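You operate a simulated robot arm through the tools that you are given. There is no shell and no other tool. Be economical: measure what you need, move in short steps, check, and stop when the job is done.

The job below is to be done with a simulated robot arm. You get a single attempt, and the scene is never put back.

JOB
Open the racks cupboard door, take the green rack from the upper shelf of the racks cupboard and put it on the upper shelf of the near open bay, then shut the door. Then lift the far right pump cover of tank fifty-six open. The order counts.

Only the result counts: the job must be done as asked and must still hold three seconds after the hand-in. Knocking over, shifting, dropping, spilling or breaking anything else fails it. Lids that push on must go on centred and level and be pressed home; caps that screw on are set level and turned clockwise until they are tight.

ROBOT AND FRAMES
A 7-joint arm with a two-finger parallel gripper on a trunk, on a base that drives. Base frame: it is fixed to the floor where the robot stands at the start and does not move with it; the origin is under the middle of the robot, x ahead of it, y to its left, z up. Units: m, rad, N and s.
With the tool pointing down near the work surface it reaches from about 0.1 to 0.82 m from the robot's upright axis, wherever it stands. Its first joint turns from -2.897 to 2.897 rad. Places, roughly: far right pump cover of tank fifty-six [2.1, 2, 1.6]; green rack [4.75, -0.25, 0.5]; racks cupboard door [4.8, -0.1, 0.4]; upper shelf of the near open bay [3.6, -0.1, 0.4]. Payload 3.43 kg.
The tool frame sits at the grasp point between the pads (the TCP): z along the fingers, y along the line on which they close. The tips reach 0.03 m beyond it. Largest opening 0.094 m; finger width 0.028, thickness 0.01; the body of the gripper, 0.05 by 0.096 m, starts 0.055 m behind the TCP.
Orientation is that of the tool frame in the base frame, as a unit quaternion [w, x, y, z]. With the fingers straight down and closing along the base's y, the tool's x points along the base's -x, its y along +y and its z along -z.

CONTROLS
- The arm moves only by the tool servo_tool. Its argument "plan" is a list of rows, each a list of 3 entries, a list of its own where there are three numbers: the shift along the tool's x, y, z in m, then the turn, a rotation vector about the tool's x, y, z in rad, then the opening, from 0 (shut) to 1 (fully open). In form: [[[dx, dy, dz], [wx, wy, wz], fingers], ...]. A call has 1 to 10 rows; each row shifts and turns the commanded pose from where the row before left it, along the tool's axes as they then stand. Rows are played at 5 a second. More than 0.05 m and 0.15 rad between two rows, or a gripper value outside its range, and nothing of the call is played. A pose out of reach is approached as far as the arm can. The call stops where the force on the tool passes 40 N (or 10 N more than at its start, if that is more) or the arm is blocked; 0.2 s more then pass. The fingers move at their own pace (about 0.045 m/s each) and stop on an object; they squeeze with about 35 N. The grip force told is the motor's: it shows also when the fingers shut on nothing. Time passes only in rows, and 0.2 s behind the last, so rows that do not move let the fingers close. The reply holds the time, the measured pose of the TCP, the force on the tool along the base axes, the opening and the grip force, in the units named above and with some noise, with the torque about the TCP (base axes, N m) and any sound that the robot's microphone picked up.
- Cameras (640 x 400 px; columns grow to the right, rows downward): "scene" is now at [0.5214, 0.1917, 1.3108]; the picture's right is [-0.05, -1.00, 0.00], its down [-0.73, 0.03, -0.68] and it looks along [0.68, -0.03, -0.73] (base axes); focal length 225 px, centre (320, 200). "wrist" rides on the gripper at [0.076, 0.014, -0.103] in the tool frame; the picture's right is [-0.18, 0.98, 0.00], its down [-0.75, -0.14, -0.64] and it looks along [-0.63, -0.12, 0.77] (tool axes); focal length 243 px, centre (320, 200). There is no depth. A picture from a camera that has moved, and an enlarged one, comes with that camera's place and axes in the base frame and with its lens.
- camera(camera): a new picture of that camera. No time passes.
- move_column(by): slides the trunk up (or, below 0, down) by that many m; the arm and the scene camera ride with it, the base frame stays. It gives what a move gives, with no picture.
- steer(legs): drives the robot by 1 to 6 legs, each [ahead, left, turn to the left] in m, m and rad, along the robot's own axes; the way and the turn of a leg run together, so that a leg with both is an arc; at most 1.5 m and 3.142 rad a leg. The arm and the cameras ride along, it lands a little off, and it stops where it bumps. It gives what a move gives.
- pan_tilt(pan, tilt): turns the head with the scene camera to pan (to the left, within 1.798 rad either way) and tilt (down, from -0.506 to 1.204), counted from straight ahead of the robot. It gives what a move gives.
- inspect(camera, box): a new picture of the part [left, top, right, bottom] of that camera's present view, enlarged. No time passes.
- job_done(): hands the job in; it is judged then, once.

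Go step by step. Nothing tells you exact positions but the pictures and the camera data: compare them with the known pose of the tool, close in by small moves and look again before you grip or let go. The budget is 165 turns and 112 pictures, counting those below and the enlarged ones. Unless the task says otherwise, let go and move clear before handing in, and close with one line.

The tools are called as a command line: name --argument value ..., lists and objects as JSON in quotes. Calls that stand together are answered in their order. servo_tool: Moves the arm, as the interface text tells. Its arguments: {"type":"object","properties":{"plan":{"type":"array","items":{"type":"array"}}},"required":["plan"]} The other tools are called the same way: move_column (by) slides the trunk up or down; steer (legs) drives the base; pan_tilt (pan, tilt) turns the head that bears the scene camera; camera (camera) takes a picture; inspect (camera, box) takes an enlarged picture of a part of a camera's view; job_done () hands the job in.

At the start:

```text
clock: 0.0
tool_pos: [0.6486, 0.0868, 0.713]
tool_rot: [0.0, -0.001, 1.0, 0.0]
ft_force: [0.2, 0.2, -0.1]
torque: [-0.02, 0.0, -0.02]
width: 0.0941
finger_force: 0.1
trunk travel left (down, up): [-0.385, 0.225]
robot x, y, heading: [0.002, -0.0051, -0.004]
head pan, tilt: [-0.045, 0.819]
```

scene: 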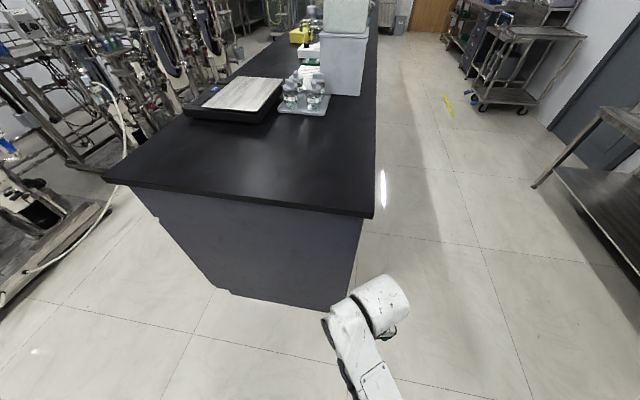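
wrist: 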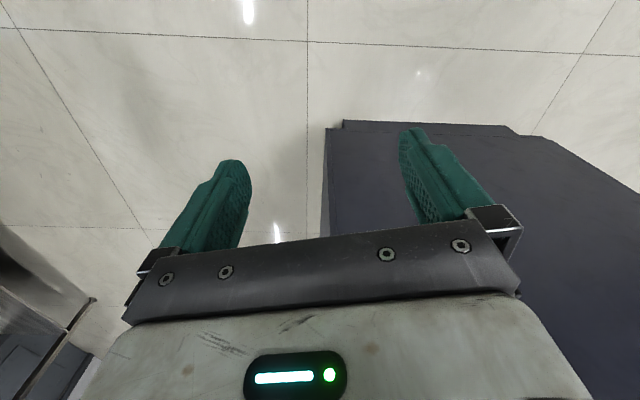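

The bench runs ahead of me, with its right side at about y≈0, so the bays should be in that side. I'll look ahead and to the right before driving.

pan_tilt --pan 0.0 --tilt 0.35

camera --camera "scene"

pan_tilt --pan 0.9 --tilt 0.2

camera --camera "scene"

```text
clock: 0.9
tool_pos: [0.6495, 0.0864, 0.7137]
tool_rot: [0.0, 0.0, 1.0, 0.001]
ft_force: [-0.4, 1.2, 0.2]
torque: [0.02, 0.01, -0.01]
width: 0.0939
finger_force: 0.1
trunk travel left (down, up): [-0.385, 0.225]
robot x, y, heading: [0.0032, 0.0002, -0.0]
head pan, tilt: [0.0, 0.351]
```

```text
109 pictures are left
camera scene: at [0.5348, 0.1954, 1.3519], right [0.0, -1.0, 0.0], down [-0.34, 0.0, -0.94], along [0.94, 0.0, -0.34], focal length 225 px, centre (320, 200)
```

scene: 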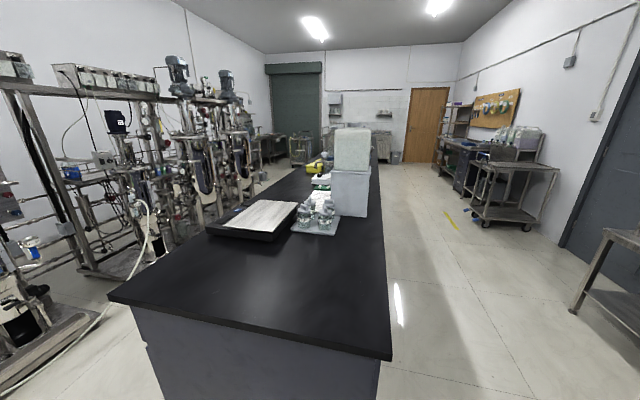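

```text
clock: 2.1
tool_pos: [0.6488, 0.086, 0.7122]
tool_rot: [0.0, 0.001, 1.0, 0.0]
ft_force: [0.3, 0.1, -0.4]
torque: [-0.03, -0.02, -0.01]
width: 0.0938
finger_force: 0.1
trunk travel left (down, up): [-0.385, 0.225]
robot x, y, heading: [0.0015, -0.0019, 0.003]
head pan, tilt: [0.901, 0.201]
```

```text
108 pictures are left
camera scene: at [0.4996, 0.2683, 1.3659], right [0.78, -0.62, 0.0], down [-0.12, -0.16, -0.98], along [0.61, 0.77, -0.2], focal length 225 px, centre (320, 200)
```

scene: 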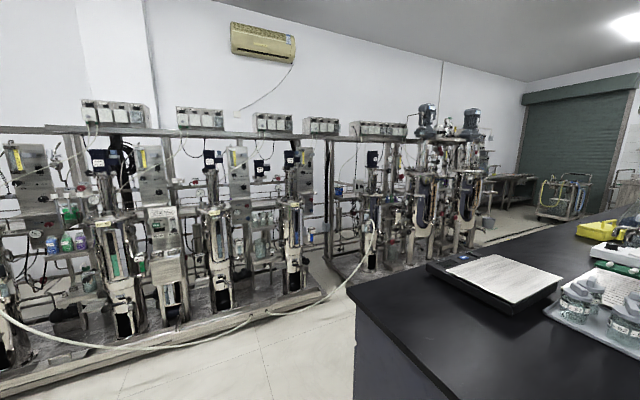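

The bench is turned about -0.2 rad, and the rack cupboard coordinates put it in the bench's left face, across the aisle from the rigs. I'll move left and look along that aisle.

steer --legs '[[0, 1.35, 0], [0, 0, -0.207]]'

pan_tilt --pan 0.0 --tilt 0.35

camera --camera "scene"

```text
clock: 9.7
tool_pos: [0.6498, 1.3151, 0.7127]
tool_rot: [0.0, 0.101, 0.995, 0.0]
ft_force: [-0.4, 0.9, 0.3]
torque: [-0.02, -0.04, 0.0]
width: 0.0941
finger_force: 0.1
trunk travel left (down, up): [-0.385, 0.225]
robot x, y, heading: [-0.0008, 1.3659, -0.207]
head pan, tilt: [0.901, 0.201]
```

```text
clock: 10.9
tool_pos: [0.6487, 1.3161, 0.7131]
tool_rot: [0.0, 0.102, 0.995, 0.001]
ft_force: [0.4, 0.3, 0.5]
torque: [-0.02, -0.01, -0.02]
width: 0.0941
finger_force: 0.1
trunk travel left (down, up): [-0.385, 0.225]
robot x, y, heading: [-0.0061, 1.359, -0.204]
head pan, tilt: [0.0, 0.351]
```

```text
107 pictures are left
camera scene: at [0.5591, 1.4454, 1.3519], right [-0.2, -0.98, 0.0], down [-0.34, 0.07, -0.94], along [0.92, -0.19, -0.34], focal length 225 px, centre (320, 200)
```

scene: 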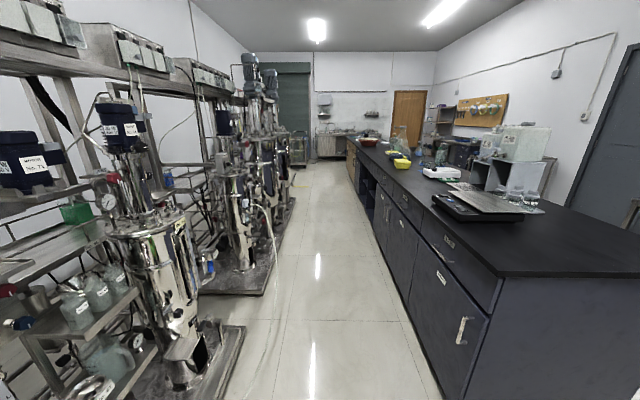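

The aisle is clear: doors and drawers come first along the bench, then the open bays farther on. I'll drive up it.

steer --legs '[[0, 0.14, 0], [1.3, 0, 0], [1.0, 0, 0]]'

pan_tilt --pan -0.7 --tilt 0.55

camera --camera "scene"

```text
clock: 23.1
tool_pos: [2.9237, 1.0112, 0.7118]
tool_rot: [0.0, 0.098, 0.995, 0.0]
ft_force: [-0.4, -0.9, 0.3]
torque: [-0.01, 0.03, -0.02]
width: 0.094
finger_force: 0.1
trunk travel left (down, up): [-0.385, 0.225]
robot x, y, heading: [2.2722, 1.055, -0.199]
head pan, tilt: [0.0, 0.351]
```

```text
clock: 24.2
tool_pos: [2.9228, 1.0114, 0.7127]
tool_rot: [0.0, 0.098, 0.995, 0.0]
ft_force: [0.0, 0.9, -0.3]
torque: [0.01, 0.01, 0.01]
width: 0.0941
finger_force: 0.2
trunk travel left (down, up): [-0.385, 0.225]
robot x, y, heading: [2.2704, 1.0535, -0.201]
head pan, tilt: [-0.7, 0.55]
```

```text
106 pictures are left
camera scene: at [2.7972, 1.0884, 1.3337], right [-0.78, -0.63, 0.0], down [-0.33, 0.41, -0.85], along [0.53, -0.66, -0.52], focal length 225 px, centre (320, 200)
```

scene: 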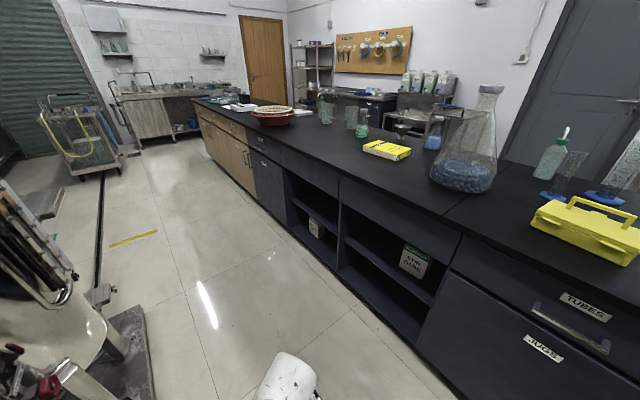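

I can see two open bays, and just past them a dark door with a drawer above it. I'll zoom in to read the labels.

inspect --camera "scene" --box '[180, 90, 340, 260]'

inspect --camera "scene" --box '[270, 160, 470, 350]'

```text
2.35 times, centred on (260, 175) of scene
camera zoom: at [2.7972, 1.0884, 1.3337], right [-0.78, -0.63, 0.0], down [-0.33, 0.41, -0.85], along [0.53, -0.66, -0.52], focal length 530 px, centre (461, 259)
```

zoom: 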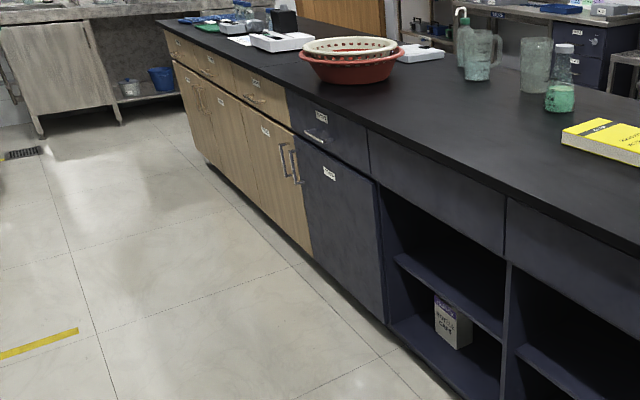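

```text
2.11 times, centred on (370, 255) of scene
camera zoom: at [2.7972, 1.0884, 1.3337], right [-0.78, -0.63, 0.0], down [-0.33, 0.41, -0.85], along [0.53, -0.66, -0.52], focal length 474 px, centre (215, 84)
```

zoom: 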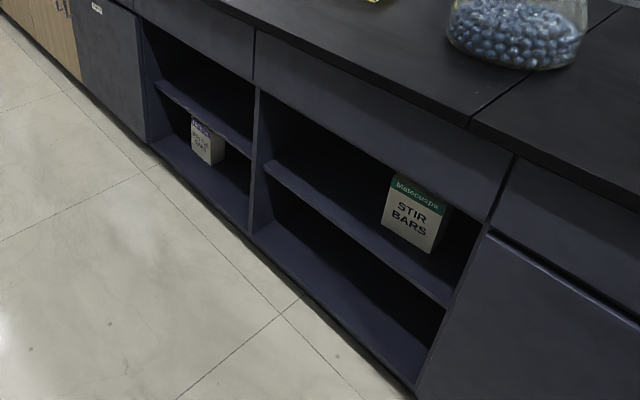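

The labels aren't readable from here. I'll drive closer to read the doors.

steer --legs '[[1.3, 0.0, 0]]'

pan_tilt --pan -0.9 --tilt 0.7

camera --camera "scene"

```text
clock: 30.7
tool_pos: [4.1917, 0.7681, 0.7118]
tool_rot: [0.0, 0.095, 0.995, 0.0]
ft_force: [0.6, -0.2, 0.2]
torque: [0.0, -0.01, 0.0]
width: 0.0939
finger_force: 0.0
trunk travel left (down, up): [-0.385, 0.225]
robot x, y, heading: [3.5409, 0.8015, -0.191]
head pan, tilt: [-0.7, 0.55]
```

```text
clock: 31.4
tool_pos: [4.1923, 0.7665, 0.7126]
tool_rot: [0.0, 0.094, 0.996, -0.001]
ft_force: [0.7, 0.0, -0.4]
torque: [0.01, -0.03, 0.0]
width: 0.0939
finger_force: 0.1
trunk travel left (down, up): [-0.385, 0.225]
robot x, y, heading: [3.536, 0.8072, -0.192]
head pan, tilt: [-0.901, 0.7]
```

```text
103 pictures are left
camera scene: at [4.0487, 0.8379, 1.3206], right [-0.89, -0.46, 0.0], down [-0.3, 0.57, -0.77], along [0.35, -0.68, -0.64], focal length 225 px, centre (320, 200)
```

scene: 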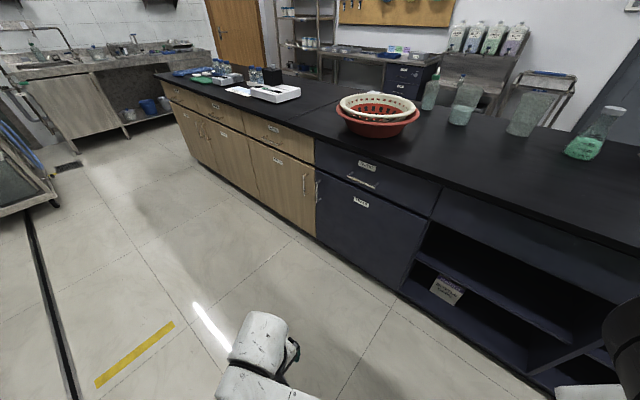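

inspect --camera "scene" --box '[230, 130, 430, 255]'

inspect --camera "scene" --box '[330, 150, 400, 215]'

```text
3.20 times, centred on (330, 192) of scene
camera zoom: at [4.0487, 0.8379, 1.3206], right [-0.89, -0.46, 0.0], down [-0.3, 0.57, -0.77], along [0.35, -0.68, -0.64], focal length 721 px, centre (288, 224)
```

zoom: 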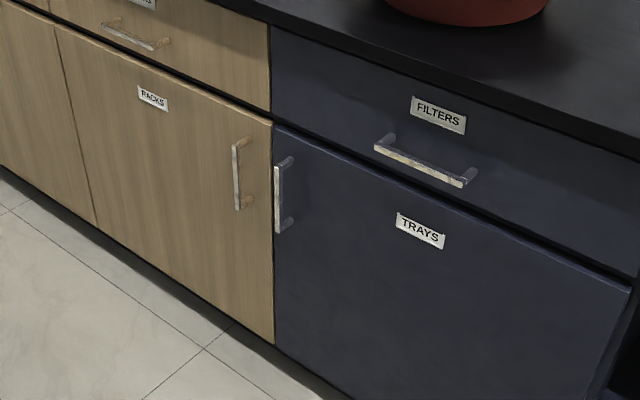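

```text
6.15 times, centred on (365, 182) of scene
camera zoom: at [4.0487, 0.8379, 1.3206], right [-0.89, -0.46, 0.0], down [-0.3, 0.57, -0.77], along [0.35, -0.68, -0.64], focal length 1387 px, centre (43, 308)
```

zoom: 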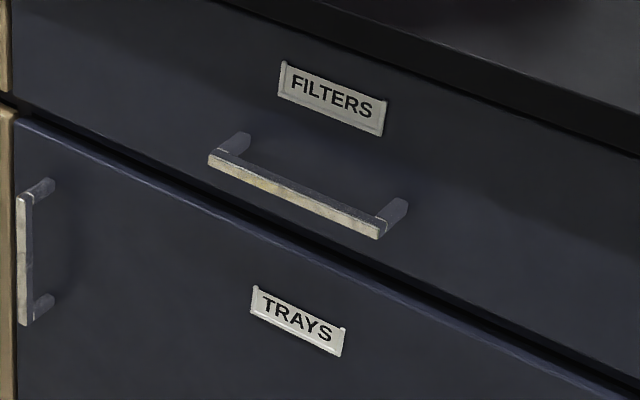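

The RACKS door is the wooden one. Its handle is on the near side at about [4.58, -0.01, 0.6] and its hinge on the far side at about x=5.05. The near open bay, x≈3.4–3.95, is right beside the TRAYS door. I'll move up alongside and start turning the hand.

steer --legs '[[0.8, 0.0, -0.01]]'

pan_tilt --pan -1.2 --tilt 0.75

servo_tool --plan '[[[0.05, 0, 0], [0, 0, -0.15], 1], [[0.04, 0, 0], [0, 0, -0.15], 1], [[0.0, 0, 0], [0, 0, -0.15], 1], [[0.0, 0, 0], [0, 0, -0.15], 1], [[0, 0, 0], [0, 0, -0.15], 1], [[0, 0, 0], [0, 0, -0.15], 1], [[0, 0, 0], [0, 0, -0.15], 1], [[0, 0, 0], [0, 0, -0.15], 1], [[0, 0, 0], [0, 0, -0.15], 1], [[0, 0, 0], [0, 0, -0.15], 1]]'

camera --camera "scene"

```text
clock: 35.6
tool_pos: [4.97, 0.6076, 0.7125]
tool_rot: [0.0, 0.099, 0.995, 0.0]
ft_force: [0.4, 0.0, -0.4]
torque: [-0.02, -0.02, 0.01]
width: 0.0941
finger_force: 0.1
trunk travel left (down, up): [-0.385, 0.225]
robot x, y, heading: [4.3151, 0.6539, -0.197]
head pan, tilt: [-0.901, 0.7]
```

```text
clock: 36.4
tool_pos: [4.9699, 0.6084, 0.713]
tool_rot: [0.0, 0.1, 0.995, 0.0]
ft_force: [0.3, -0.5, 1.1]
torque: [0.0, -0.01, 0.0]
width: 0.0939
finger_force: 0.1
trunk travel left (down, up): [-0.385, 0.225]
robot x, y, heading: [4.3161, 0.6526, -0.198]
head pan, tilt: [-1.201, 0.75]
```

```text
clock: 38.6
tool_pos: [4.88, 0.6203, 0.7122]
tool_rot: [0.0, -0.606, 0.795, 0.0]
ft_force: [-0.7, 0.3, 0.7]
torque: [0.02, 0.02, 0.0]
width: 0.0939
finger_force: 0.0
trunk travel left (down, up): [-0.385, 0.225]
robot x, y, heading: [4.3177, 0.6552, -0.198]
head pan, tilt: [-1.201, 0.75]
```

```text
100 pictures are left
camera scene: at [4.8018, 0.6746, 1.3163], right [-0.99, -0.17, 0.0], down [-0.12, 0.67, -0.73], along [0.12, -0.72, -0.68], focal length 225 px, centre (320, 200)
```

scene: 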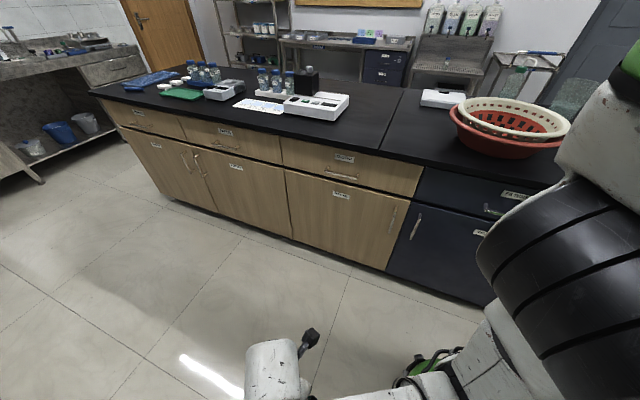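

The roll worked, so pitching by +90° about tool y will point the fingers at the bench with the wrist camera on top. The handle triangulates to about [4.59, -0.016, 0.596].

move_column --by -0.1

servo_tool --plan '[[[0, 0, 0], [0, 0.15, 0], 1], [[0, 0, 0], [0, 0.15, 0], 1], [[0, 0, 0], [0, 0.15, 0], 1], [[0, 0, 0], [0, 0.15, 0], 1], [[0, 0, 0], [0, 0.15, 0], 1], [[0, 0, 0], [0, 0.15, 0], 1], [[0, 0, 0], [0, 0.15, 0], 1], [[0, 0, 0], [0, 0.15, 0], 1], [[0, 0, 0], [0, 0.15, 0], 1], [[0, 0, 0], [0, 0.15, 0], 1]]'

camera --camera "wrist"

```text
clock: 40.0
tool_pos: [4.8799, 0.6202, 0.6126]
tool_rot: [-0.001, -0.606, 0.796, 0.0]
ft_force: [0.5, 0.1, 0.5]
torque: [0.01, 0.03, -0.04]
width: 0.0941
finger_force: 0.0
trunk travel left (down, up): [-0.285, 0.325]
robot x, y, heading: [4.3153, 0.6545, -0.192]
head pan, tilt: [-1.201, 0.75]
```

```text
clock: 42.2
tool_pos: [4.8818, 0.6194, 0.6126]
tool_rot: [-0.542, -0.444, 0.582, -0.413]
ft_force: [0.7, -0.4, -0.4]
torque: [0.02, 0.04, 0.0]
width: 0.094
finger_force: 0.0
trunk travel left (down, up): [-0.285, 0.325]
robot x, y, heading: [4.3181, 0.6495, -0.198]
head pan, tilt: [-1.201, 0.75]
```

```text
99 pictures are left
camera wrist: at [4.8934, 0.7151, 0.6946], right [-0.94, 0.27, -0.18], down [0.32, 0.63, -0.71], along [-0.08, -0.73, -0.68], focal length 243 px, centre (320, 200)
```

wrist: 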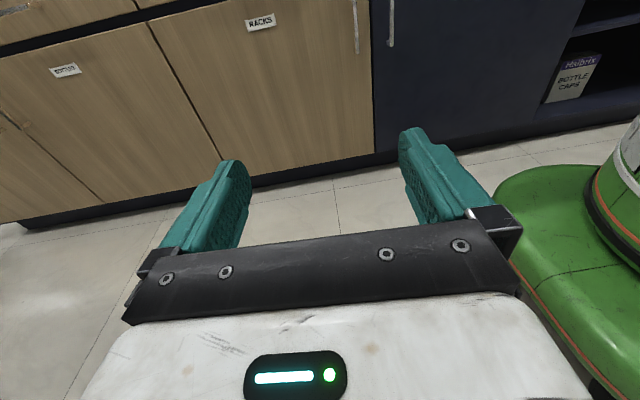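

The fingers now point at the bench and the wrist camera shows the RACKS door handle. I'll line up and approach to about 0.18 m from the face.

servo_tool --plan '[[[0, 0.0, 0], [0.06, 0.07, 0], 1], [[-0.004, 0.02, 0.045], [0, 0, 0], 1], [[-0.004, 0.02, 0.045], [0, 0, 0], 1], [[-0.004, 0.02, 0.045], [0, 0, 0], 1], [[-0.004, 0.02, 0.045], [0, 0, 0], 1], [[0, 0.02, 0.045], [0, 0, 0], 1], [[0, 0.02, 0.045], [0, 0, 0], 1], [[0, 0.02, 0.045], [0, 0, 0], 1], [[0, 0.013, 0.045], [0, 0, 0], 1], [[0, 0, 0.045], [0, 0, 0], 1]]'

camera --camera "wrist"

camera --camera "scene"

```text
clock: 44.4
tool_pos: [4.6488, 0.2564, 0.5959]
tool_rot: [-0.549, -0.444, 0.551, -0.445]
ft_force: [-0.4, -0.6, -0.4]
torque: [0.0, -0.01, 0.01]
width: 0.094
finger_force: 0.1
trunk travel left (down, up): [-0.285, 0.325]
robot x, y, heading: [4.3146, 0.6525, -0.205]
head pan, tilt: [-1.201, 0.75]
```

```text
98 pictures are left
camera wrist: at [4.6567, 0.3587, 0.6706], right [-0.96, 0.2, -0.19], down [0.27, 0.6, -0.75], along [-0.04, -0.77, -0.63], focal length 243 px, centre (320, 200)
```

wrist: 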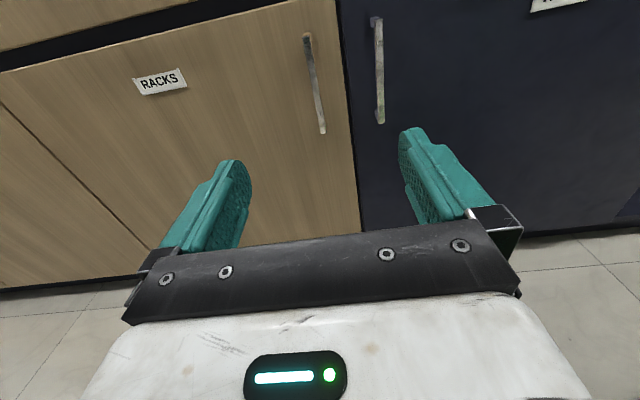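

```text
97 pictures are left
camera scene: at [4.8017, 0.6748, 1.2163], right [-0.99, -0.17, 0.0], down [-0.12, 0.67, -0.73], along [0.12, -0.72, -0.68], focal length 225 px, centre (320, 200)
```

scene: 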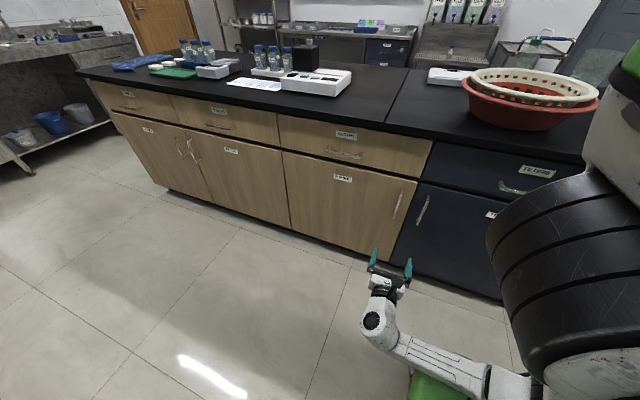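

Combining the two views puts the handle at about [4.60, -0.04, 0.56], vertical and 0.14 m long. I'll lower slightly and close in.

servo_tool --plan '[[[-0.035, -0.012, 0.02], [0, 0, 0], 0.7], [[0, 0, 0.045], [0, 0, 0], 0.7], [[0, 0, 0.045], [0, 0, 0], 0.7], [[0, 0, 0.045], [0, 0, 0], 0.7], [[0, 0, 0.045], [0, 0, 0], 0.7]]'

camera --camera "wrist"

inspect --camera "scene" --box '[340, 160, 460, 280]'

```text
clock: 45.6
tool_pos: [4.6181, 0.0585, 0.5586]
tool_rot: [-0.548, -0.445, 0.552, -0.445]
ft_force: [-0.9, -0.3, -0.1]
torque: [-0.04, -0.02, -0.03]
width: 0.0657
finger_force: 0.1
trunk travel left (down, up): [-0.285, 0.325]
robot x, y, heading: [4.3178, 0.6483, -0.204]
head pan, tilt: [-1.201, 0.75]
```

```text
96 pictures are left
camera wrist: at [4.6255, 0.1601, 0.6333], right [-0.96, 0.2, -0.19], down [0.27, 0.6, -0.75], along [-0.04, -0.77, -0.63], focal length 243 px, centre (320, 200)
```

wrist: 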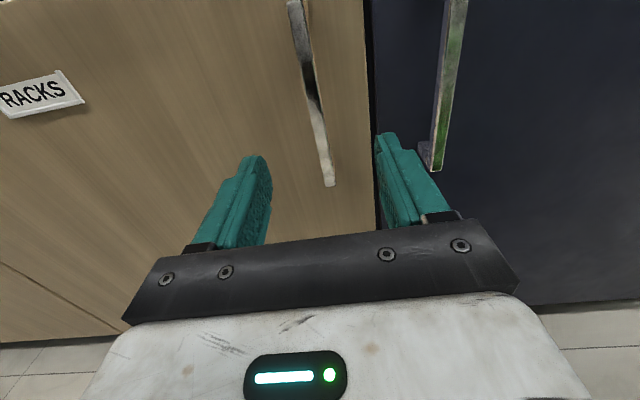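

```text
3.33 times, centred on (400, 220) of scene
camera zoom: at [4.8017, 0.6749, 1.2163], right [-0.99, -0.17, 0.0], down [-0.12, 0.67, -0.73], along [0.12, -0.72, -0.68], focal length 751 px, centre (53, 133)
```

zoom: 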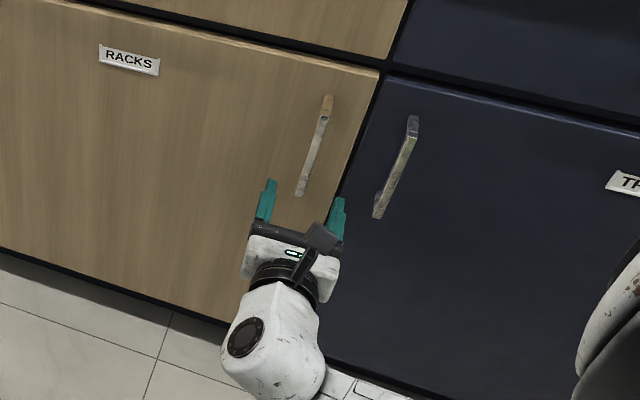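

The handle is centred between the fingers. I'll advance about 0.075 m and close.

servo_tool --plan '[[[0, 0, 0.025], [0, 0, 0], 0.7], [[0, 0, 0.025], [0, 0, 0], 0.7], [[0, 0, 0.025], [0, 0, 0], 0.7], [[0, 0, 0], [0, 0, 0], 0.7]]'

camera --camera "wrist"

inspect --camera "scene" --box '[340, 160, 460, 280]'

```text
clock: 46.6
tool_pos: [4.6021, -0.0166, 0.5611]
tool_rot: [-0.548, -0.445, 0.55, -0.446]
ft_force: [1.0, 0.1, 0.1]
torque: [-0.01, 0.02, 0.04]
width: 0.0657
finger_force: 0.1
trunk travel left (down, up): [-0.285, 0.325]
robot x, y, heading: [4.3173, 0.6489, -0.197]
head pan, tilt: [-1.201, 0.75]
```

```text
94 pictures are left
camera wrist: at [4.6084, 0.086, 0.6362], right [-0.96, 0.21, -0.19], down [0.27, 0.6, -0.75], along [-0.04, -0.77, -0.63], focal length 243 px, centre (320, 200)
```

wrist: 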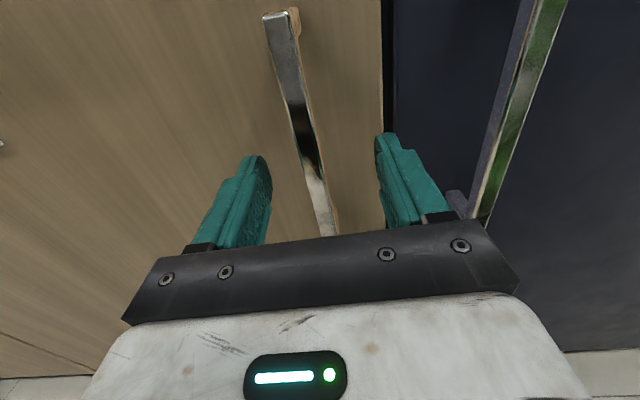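

```text
3.33 times, centred on (400, 220) of scene
camera zoom: at [4.8017, 0.6745, 1.2163], right [-0.99, -0.17, 0.0], down [-0.12, 0.67, -0.73], along [0.12, -0.72, -0.68], focal length 751 px, centre (53, 133)
```

zoom: 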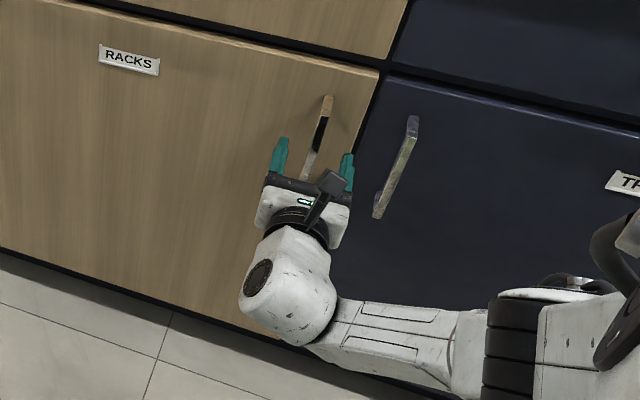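

servo_tool --plan '[[[0, 0, 0.012], [0, 0, 0], 0.7], [[0, 0, 0], [0, 0, 0], 0.0], [[0, 0, 0], [0, 0, 0], 0.0], [[0, 0, 0], [0, 0, 0], 0.0], [[0, 0, 0], [0, 0, 0], 0.0], [[0, 0, 0], [0, 0, 0], 0.0]]'

camera --camera "wrist"

```text
clock: 48.0
tool_pos: [4.6013, -0.0263, 0.5603]
tool_rot: [-0.548, -0.447, 0.549, -0.447]
ft_force: [16.4, -5.6, 3.7]
torque: [0.02, 0.2, -0.3]
width: 0.0156
finger_force: 44.7
trunk travel left (down, up): [-0.285, 0.325]
robot x, y, heading: [4.3118, 0.6479, -0.198]
head pan, tilt: [-1.201, 0.75]
```

```text
92 pictures are left
camera wrist: at [4.6083, 0.075, 0.6359], right [-0.96, 0.2, -0.19], down [0.27, 0.6, -0.75], along [-0.04, -0.77, -0.63], focal length 243 px, centre (320, 200)
```

wrist: 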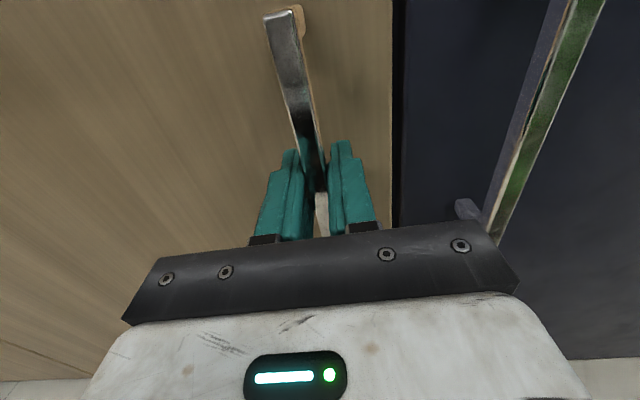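

The grip on the handle is firm. The hinge should be about 0.53 m to the far side, so I'll pull along that arc by about 0.4 rad.

servo_tool --plan '[[[0, -0.0012, -0.021], [-0.04, 0, 0], 0], [[0, -0.0016, -0.021], [-0.04, 0, 0], 0], [[0, -0.002, -0.021], [-0.04, 0, 0], 0], [[0, -0.002, -0.021], [-0.04, 0, 0], 0]]'

camera --camera "scene"

```text
clock: 49.0
tool_pos: [4.6317, 0.0517, 0.5605]
tool_rot: [0.582, 0.402, -0.581, 0.401]
ft_force: [31.6, -16.3, 11.1]
torque: [0.08, -0.07, -0.25]
width: 0.0155
finger_force: 44.8
trunk travel left (down, up): [-0.285, 0.325]
robot x, y, heading: [4.3169, 0.6539, -0.199]
head pan, tilt: [-1.201, 0.75]
```

```text
91 pictures are left
camera scene: at [4.8022, 0.6743, 1.2163], right [-0.99, -0.17, 0.0], down [-0.12, 0.67, -0.73], along [0.12, -0.72, -0.68], focal length 225 px, centre (320, 200)
```

scene: 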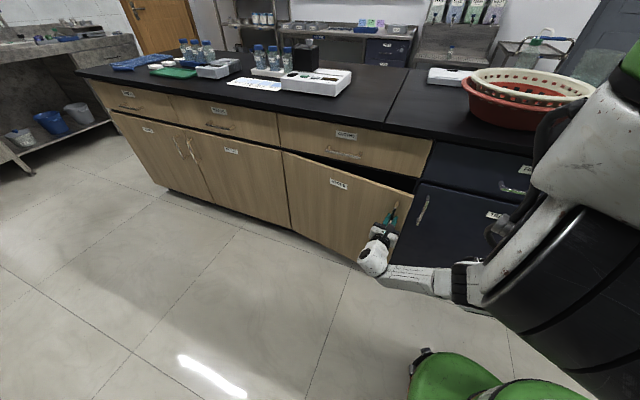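

The door is swinging open, but there's some sideways load on the hand. I'll ease toward +u and continue.

servo_tool --plan '[[[0, -0.008, -0.01], [0, 0, 0], 0], [[0, -0.003, -0.021], [-0.03, 0, 0], 0], [[0, -0.003, -0.021], [-0.03, 0, 0], 0], [[0, -0.004, -0.021], [-0.03, 0, 0], 0], [[0, -0.004, -0.021], [-0.03, 0, 0], 0]]'

servo_tool --plan '[[[0, -0.004, -0.021], [-0.03, 0, 0], 0], [[0, -0.004, -0.021], [-0.03, 0, 0], 0], [[0, -0.004, -0.021], [-0.03, 0, 0], 0]]'

camera --camera "scene"

```text
clock: 50.2
tool_pos: [4.6738, 0.1271, 0.56]
tool_rot: [0.609, 0.36, -0.608, 0.359]
ft_force: [-0.8, 0.3, 4.4]
torque: [0.3, -0.42, -0.35]
width: 0.0154
finger_force: 44.9
trunk travel left (down, up): [-0.285, 0.325]
robot x, y, heading: [4.3158, 0.6548, -0.199]
head pan, tilt: [-1.201, 0.75]
stopped in row 5: the force on the tool passed its limit at 53 N (the readings are from after the stop); the commanded pose is now the measured one
```

```text
clock: 50.8
tool_pos: [4.6967, 0.1565, 0.5608]
tool_rot: [0.623, 0.339, -0.619, 0.338]
ft_force: [-2.4, 0.6, 3.5]
torque: [0.15, -0.55, -0.38]
width: 0.0157
finger_force: 44.6
trunk travel left (down, up): [-0.285, 0.325]
robot x, y, heading: [4.3148, 0.65, -0.201]
head pan, tilt: [-1.201, 0.75]
stopped in row 3: the force on the tool passed its limit at 47 N (the readings are from after the stop); the commanded pose is now the measured one
```

```text
90 pictures are left
camera scene: at [4.8005, 0.6741, 1.2164], right [-0.99, -0.17, 0.0], down [-0.11, 0.67, -0.73], along [0.12, -0.72, -0.68], focal length 225 px, centre (320, 200)
```

scene: 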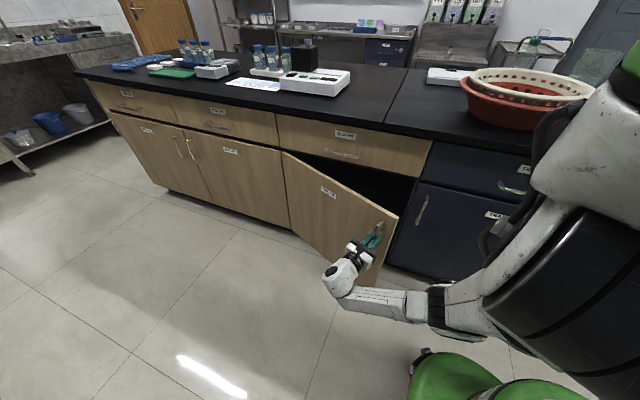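

The door is about 0.4 rad open. I'll let go, back off, and drive back a little so the hand clears the door's free edge. Then I'll push it further from the inside.

servo_tool --plan '[[[0, 0, 0], [0, 0, 0], 0.6], [[0, 0, 0], [0, 0, 0], 0.6], [[0, 0, 0], [0, 0, 0], 0.6], [[0, 0, -0.04], [0, 0, 0], 0.6], [[0, 0, -0.04], [0, 0, 0], 0.5], [[0, 0, -0.04], [0, 0, 0], 0.0], [[0, 0, -0.04], [0, 0, 0], 0.0]]'

steer --legs '[[-0.27, 0, 0]]'

servo_tool --plan '[[[0, 0, 0], [0.15, 0, 0], 0], [[0, 0, 0], [0.15, 0, 0], 0], [[0, 0, 0], [0.15, 0, 0], 0], [[0, 0, 0], [0.15, 0, 0], 0], [[0, 0, 0], [0.15, 0, 0], 0], [[0, 0, 0], [0.15, 0, 0], 0], [[0, 0, 0], [0.15, 0, 0], 0]]'

pan_tilt --pan -1.0 --tilt 0.75

camera --camera "scene"

```text
clock: 52.4
tool_pos: [4.7838, 0.2916, 0.561]
tool_rot: [0.623, 0.34, -0.619, 0.337]
ft_force: [0.3, -0.1, 0.2]
torque: [-0.02, 0.04, 0.01]
width: 0.0
finger_force: 4.2
trunk travel left (down, up): [-0.285, 0.325]
robot x, y, heading: [4.3128, 0.6518, -0.199]
head pan, tilt: [-1.201, 0.75]
```

```text
clock: 54.3
tool_pos: [4.5248, 0.3449, 0.5607]
tool_rot: [0.622, 0.34, -0.619, 0.338]
ft_force: [0.1, -1.4, 0.1]
torque: [0.03, -0.04, 0.01]
width: 0.0
finger_force: 33.2
trunk travel left (down, up): [-0.285, 0.325]
robot x, y, heading: [4.0532, 0.7073, -0.201]
head pan, tilt: [-1.201, 0.75]
```

```text
clock: 55.9
tool_pos: [4.524, 0.3457, 0.5585]
tool_rot: [0.367, 0.607, -0.366, 0.603]
ft_force: [-1.0, 0.3, 0.2]
torque: [-0.02, -0.02, 0.01]
width: 0.0
finger_force: 32.8
trunk travel left (down, up): [-0.285, 0.325]
robot x, y, heading: [4.0519, 0.7068, -0.198]
head pan, tilt: [-1.201, 0.75]
```

```text
clock: 56.6
tool_pos: [4.5237, 0.3455, 0.56]
tool_rot: [0.368, 0.607, -0.366, 0.602]
ft_force: [-0.7, 0.5, 0.7]
torque: [0.0, -0.01, 0.02]
width: 0.0002
finger_force: 33.2
trunk travel left (down, up): [-0.285, 0.325]
robot x, y, heading: [4.0503, 0.7074, -0.197]
head pan, tilt: [-1.0, 0.75]
```

```text
89 pictures are left
camera scene: at [4.5548, 0.7322, 1.2163], right [-0.93, -0.36, 0.0], down [-0.25, 0.64, -0.73], along [0.26, -0.68, -0.68], focal length 225 px, centre (320, 200)
```

scene: 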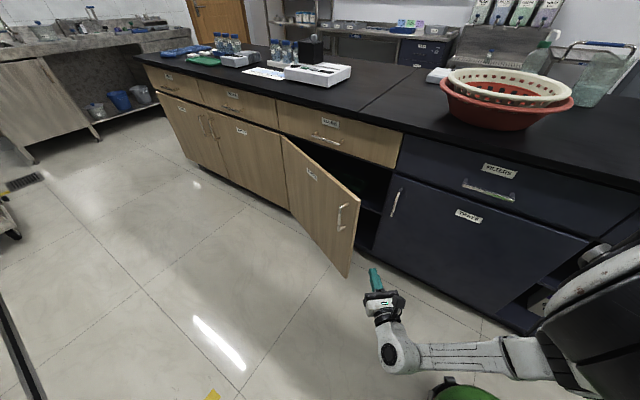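

The door's free edge is at about [4.64, 0.12]. I'll slide the closed fingers just inside it, then sweep outward to push the door.

servo_tool --plan '[[[0, 0.027, 0], [0, 0, 0], 0], [[0, 0.027, 0], [0, 0, 0], 0], [[0, 0, 0.047], [0, 0, 0], 0], [[0, 0, 0.047], [0, 0, 0], 0], [[0, 0, 0.047], [0, 0, 0], 0], [[0, 0, 0.047], [0, 0, 0], 0], [[0, 0, 0.047], [0, 0, 0], 0], [[0, 0, 0.047], [0, 0, 0], 0]]'

servo_tool --plan '[[[0, -0.03, 0], [0, 0, 0], 0], [[0, -0.03, 0], [0, 0, 0], 0], [[0, -0.03, 0], [0, 0, 0], 0], [[0, -0.03, 0], [0, 0, 0], 0], [[0, -0.03, 0], [0, 0, 0], 0], [[0, -0.03, 0], [0, 0, 0], 0], [[0, -0.03, 0], [0, 0, 0], 0]]'

camera --camera "scene"

```text
clock: 58.4
tool_pos: [4.608, 0.069, 0.5598]
tool_rot: [0.368, 0.605, -0.367, 0.603]
ft_force: [0.5, 0.1, 0.6]
torque: [-0.02, 0.02, 0.0]
width: 0.0001
finger_force: 32.7
trunk travel left (down, up): [-0.285, 0.325]
robot x, y, heading: [4.0507, 0.7054, -0.198]
head pan, tilt: [-1.0, 0.75]
```

```text
clock: 58.8
tool_pos: [4.6172, 0.0754, 0.5597]
tool_rot: [0.37, 0.603, -0.369, 0.603]
ft_force: [-5.4, 2.7, -0.2]
torque: [0.06, -0.1, 0.45]
width: 0.0
finger_force: 33.0
trunk travel left (down, up): [-0.285, 0.325]
robot x, y, heading: [4.0541, 0.705, -0.201]
head pan, tilt: [-1.0, 0.75]
stopped in row 1: the force on the tool passed its limit at 69 N (the readings are from after the stop); the commanded pose is now the measured one
```

```text
88 pictures are left
camera scene: at [4.5546, 0.7321, 1.2164], right [-0.93, -0.36, 0.0], down [-0.25, 0.64, -0.73], along [0.26, -0.68, -0.68], focal length 225 px, centre (320, 200)
```

scene: 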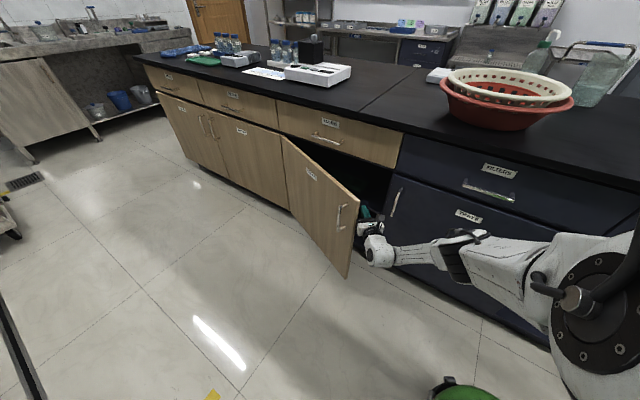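

I've touched the inside of the door. I'll push gently along its arc in smaller steps.

servo_tool --plan '[[[0, -0.009, -0.004], [0, 0, 0], 0], [[0, -0.009, -0.004], [0, 0, 0], 0], [[0, -0.011, -0.005], [0, 0, 0], 0], [[0, -0.011, -0.004], [0, 0, 0], 0], [[0, -0.012, -0.004], [0, 0, 0], 0], [[0, -0.012, -0.004], [0, 0, 0], 0], [[0, -0.012, -0.003], [0, 0, 0], 0], [[0, -0.012, -0.003], [0, 0, 0], 0], [[0, -0.012, -0.003], [0, 0, 0], 0], [[0, -0.012, -0.003], [0, 0, 0], 0]]'

camera --camera "scene"

```text
clock: 59.5
tool_pos: [4.6332, 0.0964, 0.5597]
tool_rot: [0.37, 0.604, -0.368, 0.603]
ft_force: [-5.5, 4.8, 2.2]
torque: [0.05, -0.19, 0.51]
width: 0.0002
finger_force: 33.1
trunk travel left (down, up): [-0.285, 0.325]
robot x, y, heading: [4.0516, 0.7083, -0.202]
head pan, tilt: [-1.0, 0.75]
stopped in row 3: the force on the tool passed its limit at 42 N (the readings are from after the stop); the commanded pose is now the measured one
```

```text
87 pictures are left
camera scene: at [4.5542, 0.7324, 1.2163], right [-0.93, -0.36, 0.0], down [-0.25, 0.64, -0.73], along [0.26, -0.68, -0.68], focal length 225 px, centre (320, 200)
```

scene: 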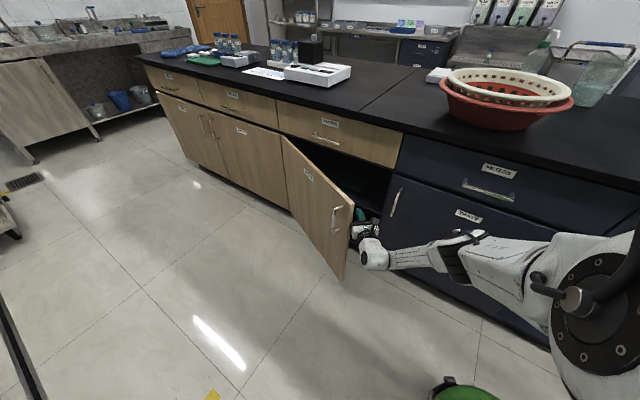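

servo_tool --plan '[[[0, -0.006, -0.003], [0, 0, 0], 0], [[0, -0.006, -0.003], [0, 0, 0], 0], [[0, -0.006, -0.003], [0, 0, 0], 0], [[0, -0.006, -0.003], [0, 0, 0], 0], [[0, -0.006, -0.003], [0, 0, 0], 0], [[0, -0.006, -0.002], [0, 0, 0], 0], [[0, -0.007, -0.002], [0, 0, 0], 0], [[0, -0.007, -0.002], [0, 0, 0], 0], [[0, -0.007, -0.002], [0, 0, 0], 0], [[0, -0.007, -0.002], [0, 0, 0], 0]]'

servo_tool --plan '[[[0, -0.007, -0.002], [0, 0, 0], 0], [[0, -0.007, -0.002], [0, 0, 0], 0], [[0, -0.007, -0.002], [0, 0, 0], 0], [[0, -0.008, -0.002], [0, 0, 0], 0], [[0, -0.008, -0.002], [0, 0, 0], 0], [[0, -0.008, -0.002], [0, 0, 0], 0], [[0, -0.008, -0.002], [0, 0, 0], 0], [[0, -0.008, -0.001], [0, 0, 0], 0], [[0, -0.008, -0.001], [0, 0, 0], 0], [[0, -0.008, -0.001], [0, 0, 0], 0]]'

camera --camera "scene"

```text
clock: 61.7
tool_pos: [4.6779, 0.1482, 0.5582]
tool_rot: [0.369, 0.604, -0.368, 0.603]
ft_force: [-0.3, -0.9, 0.5]
torque: [0.02, -0.02, 0.03]
width: 0.0
finger_force: 33.5
trunk travel left (down, up): [-0.285, 0.325]
robot x, y, heading: [4.0527, 0.7051, -0.201]
head pan, tilt: [-1.0, 0.75]
```

```text
clock: 63.9
tool_pos: [4.7361, 0.2009, 0.5571]
tool_rot: [0.368, 0.605, -0.367, 0.603]
ft_force: [-4.4, 5.0, 2.1]
torque: [-0.01, -0.06, 0.27]
width: 0.0
finger_force: 33.0
trunk travel left (down, up): [-0.285, 0.325]
robot x, y, heading: [4.0526, 0.7051, -0.197]
head pan, tilt: [-1.0, 0.75]
stopped in row 10: the force on the tool passed its limit at 42 N (the readings are from after the stop); the commanded pose is now the measured one
```

```text
86 pictures are left
camera scene: at [4.5539, 0.7335, 1.2162], right [-0.93, -0.36, 0.0], down [-0.25, 0.64, -0.73], along [0.27, -0.68, -0.68], focal length 225 px, centre (320, 200)
```

scene: 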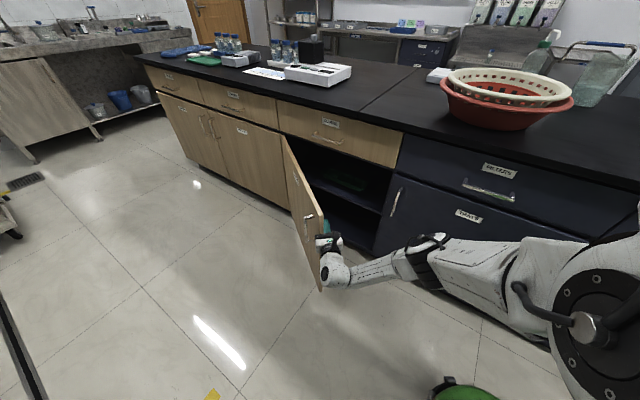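

servo_tool --plan '[[[0, -0.0081, -0.0025], [-0.016, 0, 0], 0], [[0, -0.0081, -0.0025], [-0.016, 0, 0], 0], [[0, -0.0081, -0.0025], [-0.016, 0, 0], 0], [[0, -0.0081, -0.0025], [-0.016, 0, 0], 0], [[0, -0.0081, -0.0025], [-0.016, 0, 0], 0], [[0, -0.0081, -0.0025], [-0.016, 0, 0], 0], [[0, -0.0081, -0.0025], [-0.016, 0, 0], 0], [[0, -0.0081, -0.0025], [-0.016, 0, 0], 0], [[0, -0.0081, -0.0025], [-0.016, 0, 0], 0], [[0, -0.0081, -0.0025], [-0.016, 0, 0], 0]]'

servo_tool --plan '[[[0, -0.0081, -0.0025], [-0.016, 0, 0], 0], [[0, -0.0081, -0.0025], [-0.016, 0, 0], 0], [[0, -0.0081, -0.0025], [-0.016, 0, 0], 0], [[0, -0.0081, -0.0025], [-0.016, 0, 0], 0], [[0, -0.0081, -0.0025], [-0.016, 0, 0], 0], [[0, -0.0081, -0.0025], [-0.016, 0, 0], 0], [[0, -0.0081, -0.0025], [-0.016, 0, 0], 0], [[0, -0.0081, -0.0025], [-0.016, 0, 0], 0], [[0, -0.0081, -0.0025], [-0.016, 0, 0], 0], [[0, -0.0081, -0.0025], [-0.016, 0, 0], 0]]'

servo_tool --plan '[[[0, -0.0081, -0.0025], [-0.016, 0, 0], 0], [[0, -0.0081, -0.0025], [-0.016, 0, 0], 0], [[0, -0.0081, -0.0025], [-0.016, 0, 0], 0], [[0, -0.0081, -0.0025], [-0.016, 0, 0], 0], [[0, -0.0081, -0.0025], [-0.016, 0, 0], 0], [[0, -0.0081, -0.0025], [-0.016, 0, 0], 0], [[0, -0.0081, -0.0025], [-0.016, 0, 0], 0], [[0, -0.0081, -0.0025], [-0.016, 0, 0], 0], [[0, -0.0081, -0.0025], [-0.016, 0, 0], 0], [[0, -0.0081, -0.0025], [-0.016, 0, 0], 0]]'

camera --camera "scene"

```text
clock: 66.1
tool_pos: [4.8015, 0.2581, 0.5563]
tool_rot: [0.414, 0.574, -0.414, 0.572]
ft_force: [-15.1, 24.4, -4.7]
torque: [-0.94, -0.32, 1.3]
width: 0.0
finger_force: 32.9
trunk travel left (down, up): [-0.285, 0.325]
robot x, y, heading: [4.0513, 0.706, -0.198]
head pan, tilt: [-1.0, 0.75]
```

```text
clock: 67.9
tool_pos: [4.8554, 0.2924, 0.5548]
tool_rot: [0.447, 0.551, -0.444, 0.547]
ft_force: [-1.4, 3.6, -0.1]
torque: [-0.07, -0.02, 0.17]
width: 0.0003
finger_force: 33.0
out of reach, approached as far as the arm can: row 8, 9
trunk travel left (down, up): [-0.285, 0.325]
robot x, y, heading: [4.0537, 0.7097, -0.199]
head pan, tilt: [-1.0, 0.75]
stopped in row 9: the force on the tool passed its limit at 44 N (the readings are from after the stop); the commanded pose is now the measured one
```

```text
clock: 68.9
tool_pos: [4.8565, 0.2958, 0.5507]
tool_rot: [0.45, 0.55, -0.448, 0.542]
ft_force: [0.0, -0.7, 0.3]
torque: [0.01, 0.0, -0.03]
width: 0.0001
finger_force: 33.2
out of reach, approached as far as the arm can: row 1, 2, 3, 4
trunk travel left (down, up): [-0.285, 0.325]
robot x, y, heading: [4.0495, 0.7057, -0.195]
head pan, tilt: [-1.0, 0.75]
stopped in row 4: the force on the tool passed its limit at 53 N (the readings are from after the stop); the commanded pose is now the measured one
```

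```text
85 pictures are left
camera scene: at [4.554, 0.7353, 1.2161], right [-0.93, -0.37, 0.0], down [-0.25, 0.63, -0.73], along [0.27, -0.68, -0.68], focal length 225 px, centre (320, 200)
```

scene: 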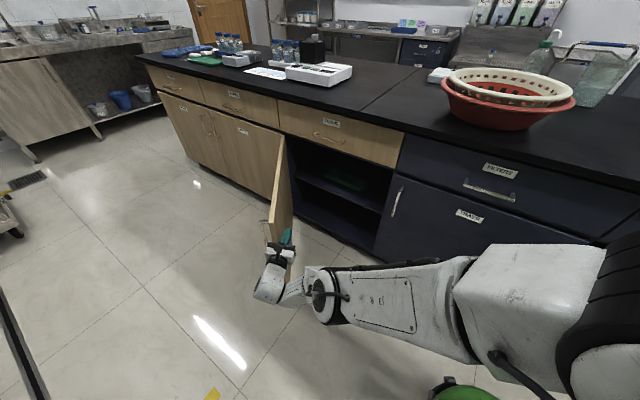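

The arm is at the end of its reach with the door about 1.1 rad open. I'll drive slowly ahead to carry the push on.

steer --legs '[[0.08, 0.03, 0]]'

steer --legs '[[0.1, 0.01, 0]]'

camera --camera "scene"

```text
clock: 69.8
tool_pos: [4.8951, 0.3094, 0.5507]
tool_rot: [0.446, 0.555, -0.44, 0.547]
ft_force: [0.0, 0.2, 0.1]
torque: [0.01, 0.01, -0.02]
width: 0.0
finger_force: 33.3
trunk travel left (down, up): [-0.285, 0.325]
robot x, y, heading: [4.0875, 0.7119, -0.187]
head pan, tilt: [-1.0, 0.75]
stopped in leg 1: the force on the tool passed its limit at 48 N (the readings are from after the stop); the commanded pose is now the measured one
```

```text
clock: 70.6
tool_pos: [4.9157, 0.3183, 0.5503]
tool_rot: [0.443, 0.558, -0.435, 0.55]
ft_force: [-1.4, 0.6, 0.1]
torque: [-0.04, -0.06, 0.03]
width: 0.0
finger_force: 33.2
trunk travel left (down, up): [-0.285, 0.325]
robot x, y, heading: [4.1048, 0.7074, -0.185]
head pan, tilt: [-1.0, 0.75]
stopped in leg 1: the robot was blocked; the commanded pose is now the measured one
```

```text
84 pictures are left
camera scene: at [4.6054, 0.7436, 1.2162], right [-0.93, -0.38, 0.0], down [-0.26, 0.63, -0.73], along [0.27, -0.68, -0.68], focal length 225 px, centre (320, 200)
```

scene: 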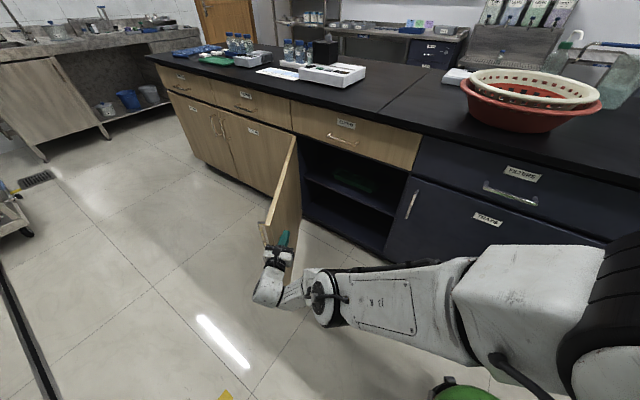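

I'll pull the hand back toward me, drive up 0.3 m, then push again with the arm from closer in.

servo_tool --plan '[[[0, 0.045, -0.021], [0, 0, 0], 0], [[0, 0.045, -0.021], [0, 0, 0], 0], [[0, 0.045, -0.021], [0, 0, 0], 0], [[0, 0.045, -0.021], [0, 0, 0], 0], [[0, 0.045, -0.021], [0, 0, 0], 0], [[0, 0.045, -0.021], [0, 0, 0], 0]]'

steer --legs '[[0.27, 0.02, -0.015]]'

pan_tilt --pan -1.3 --tilt 0.8

camera --camera "scene"

```text
clock: 72.0
tool_pos: [4.6232, 0.3803, 0.5544]
tool_rot: [0.444, 0.558, -0.436, 0.55]
ft_force: [-1.2, 0.6, 0.2]
torque: [-0.01, -0.02, 0.02]
width: 0.0
finger_force: 33.3
trunk travel left (down, up): [-0.285, 0.325]
robot x, y, heading: [4.1033, 0.7111, -0.185]
head pan, tilt: [-1.0, 0.75]
```

```text
clock: 73.9
tool_pos: [4.8929, 0.34, 0.5546]
tool_rot: [0.447, 0.555, -0.439, 0.547]
ft_force: [-0.2, -0.5, 0.5]
torque: [0.0, -0.04, -0.02]
width: 0.0
finger_force: 33.7
trunk travel left (down, up): [-0.285, 0.325]
robot x, y, heading: [4.3747, 0.6813, -0.198]
head pan, tilt: [-1.0, 0.75]
```

```text
clock: 74.7
tool_pos: [4.8929, 0.3401, 0.554]
tool_rot: [0.447, 0.555, -0.439, 0.547]
ft_force: [-0.1, -0.9, 0.1]
torque: [0.02, 0.03, -0.01]
width: 0.0
finger_force: 32.6
trunk travel left (down, up): [-0.285, 0.325]
robot x, y, heading: [4.3783, 0.6789, -0.197]
head pan, tilt: [-1.3, 0.799]
```

```text
83 pictures are left
camera scene: at [4.8538, 0.7013, 1.2123], right [-1.0, -0.07, 0.0], down [-0.05, 0.71, -0.7], along [0.05, -0.7, -0.72], focal length 225 px, centre (320, 200)
```

scene: 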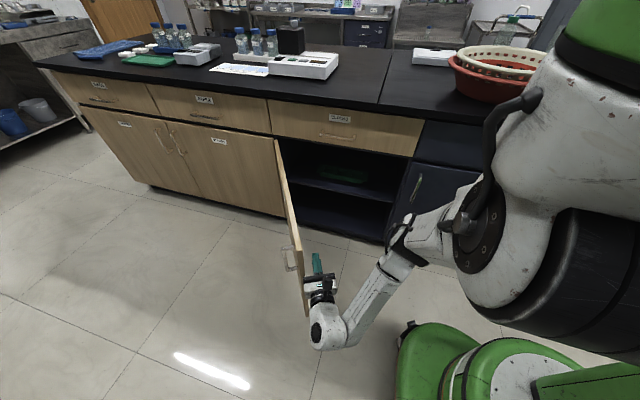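

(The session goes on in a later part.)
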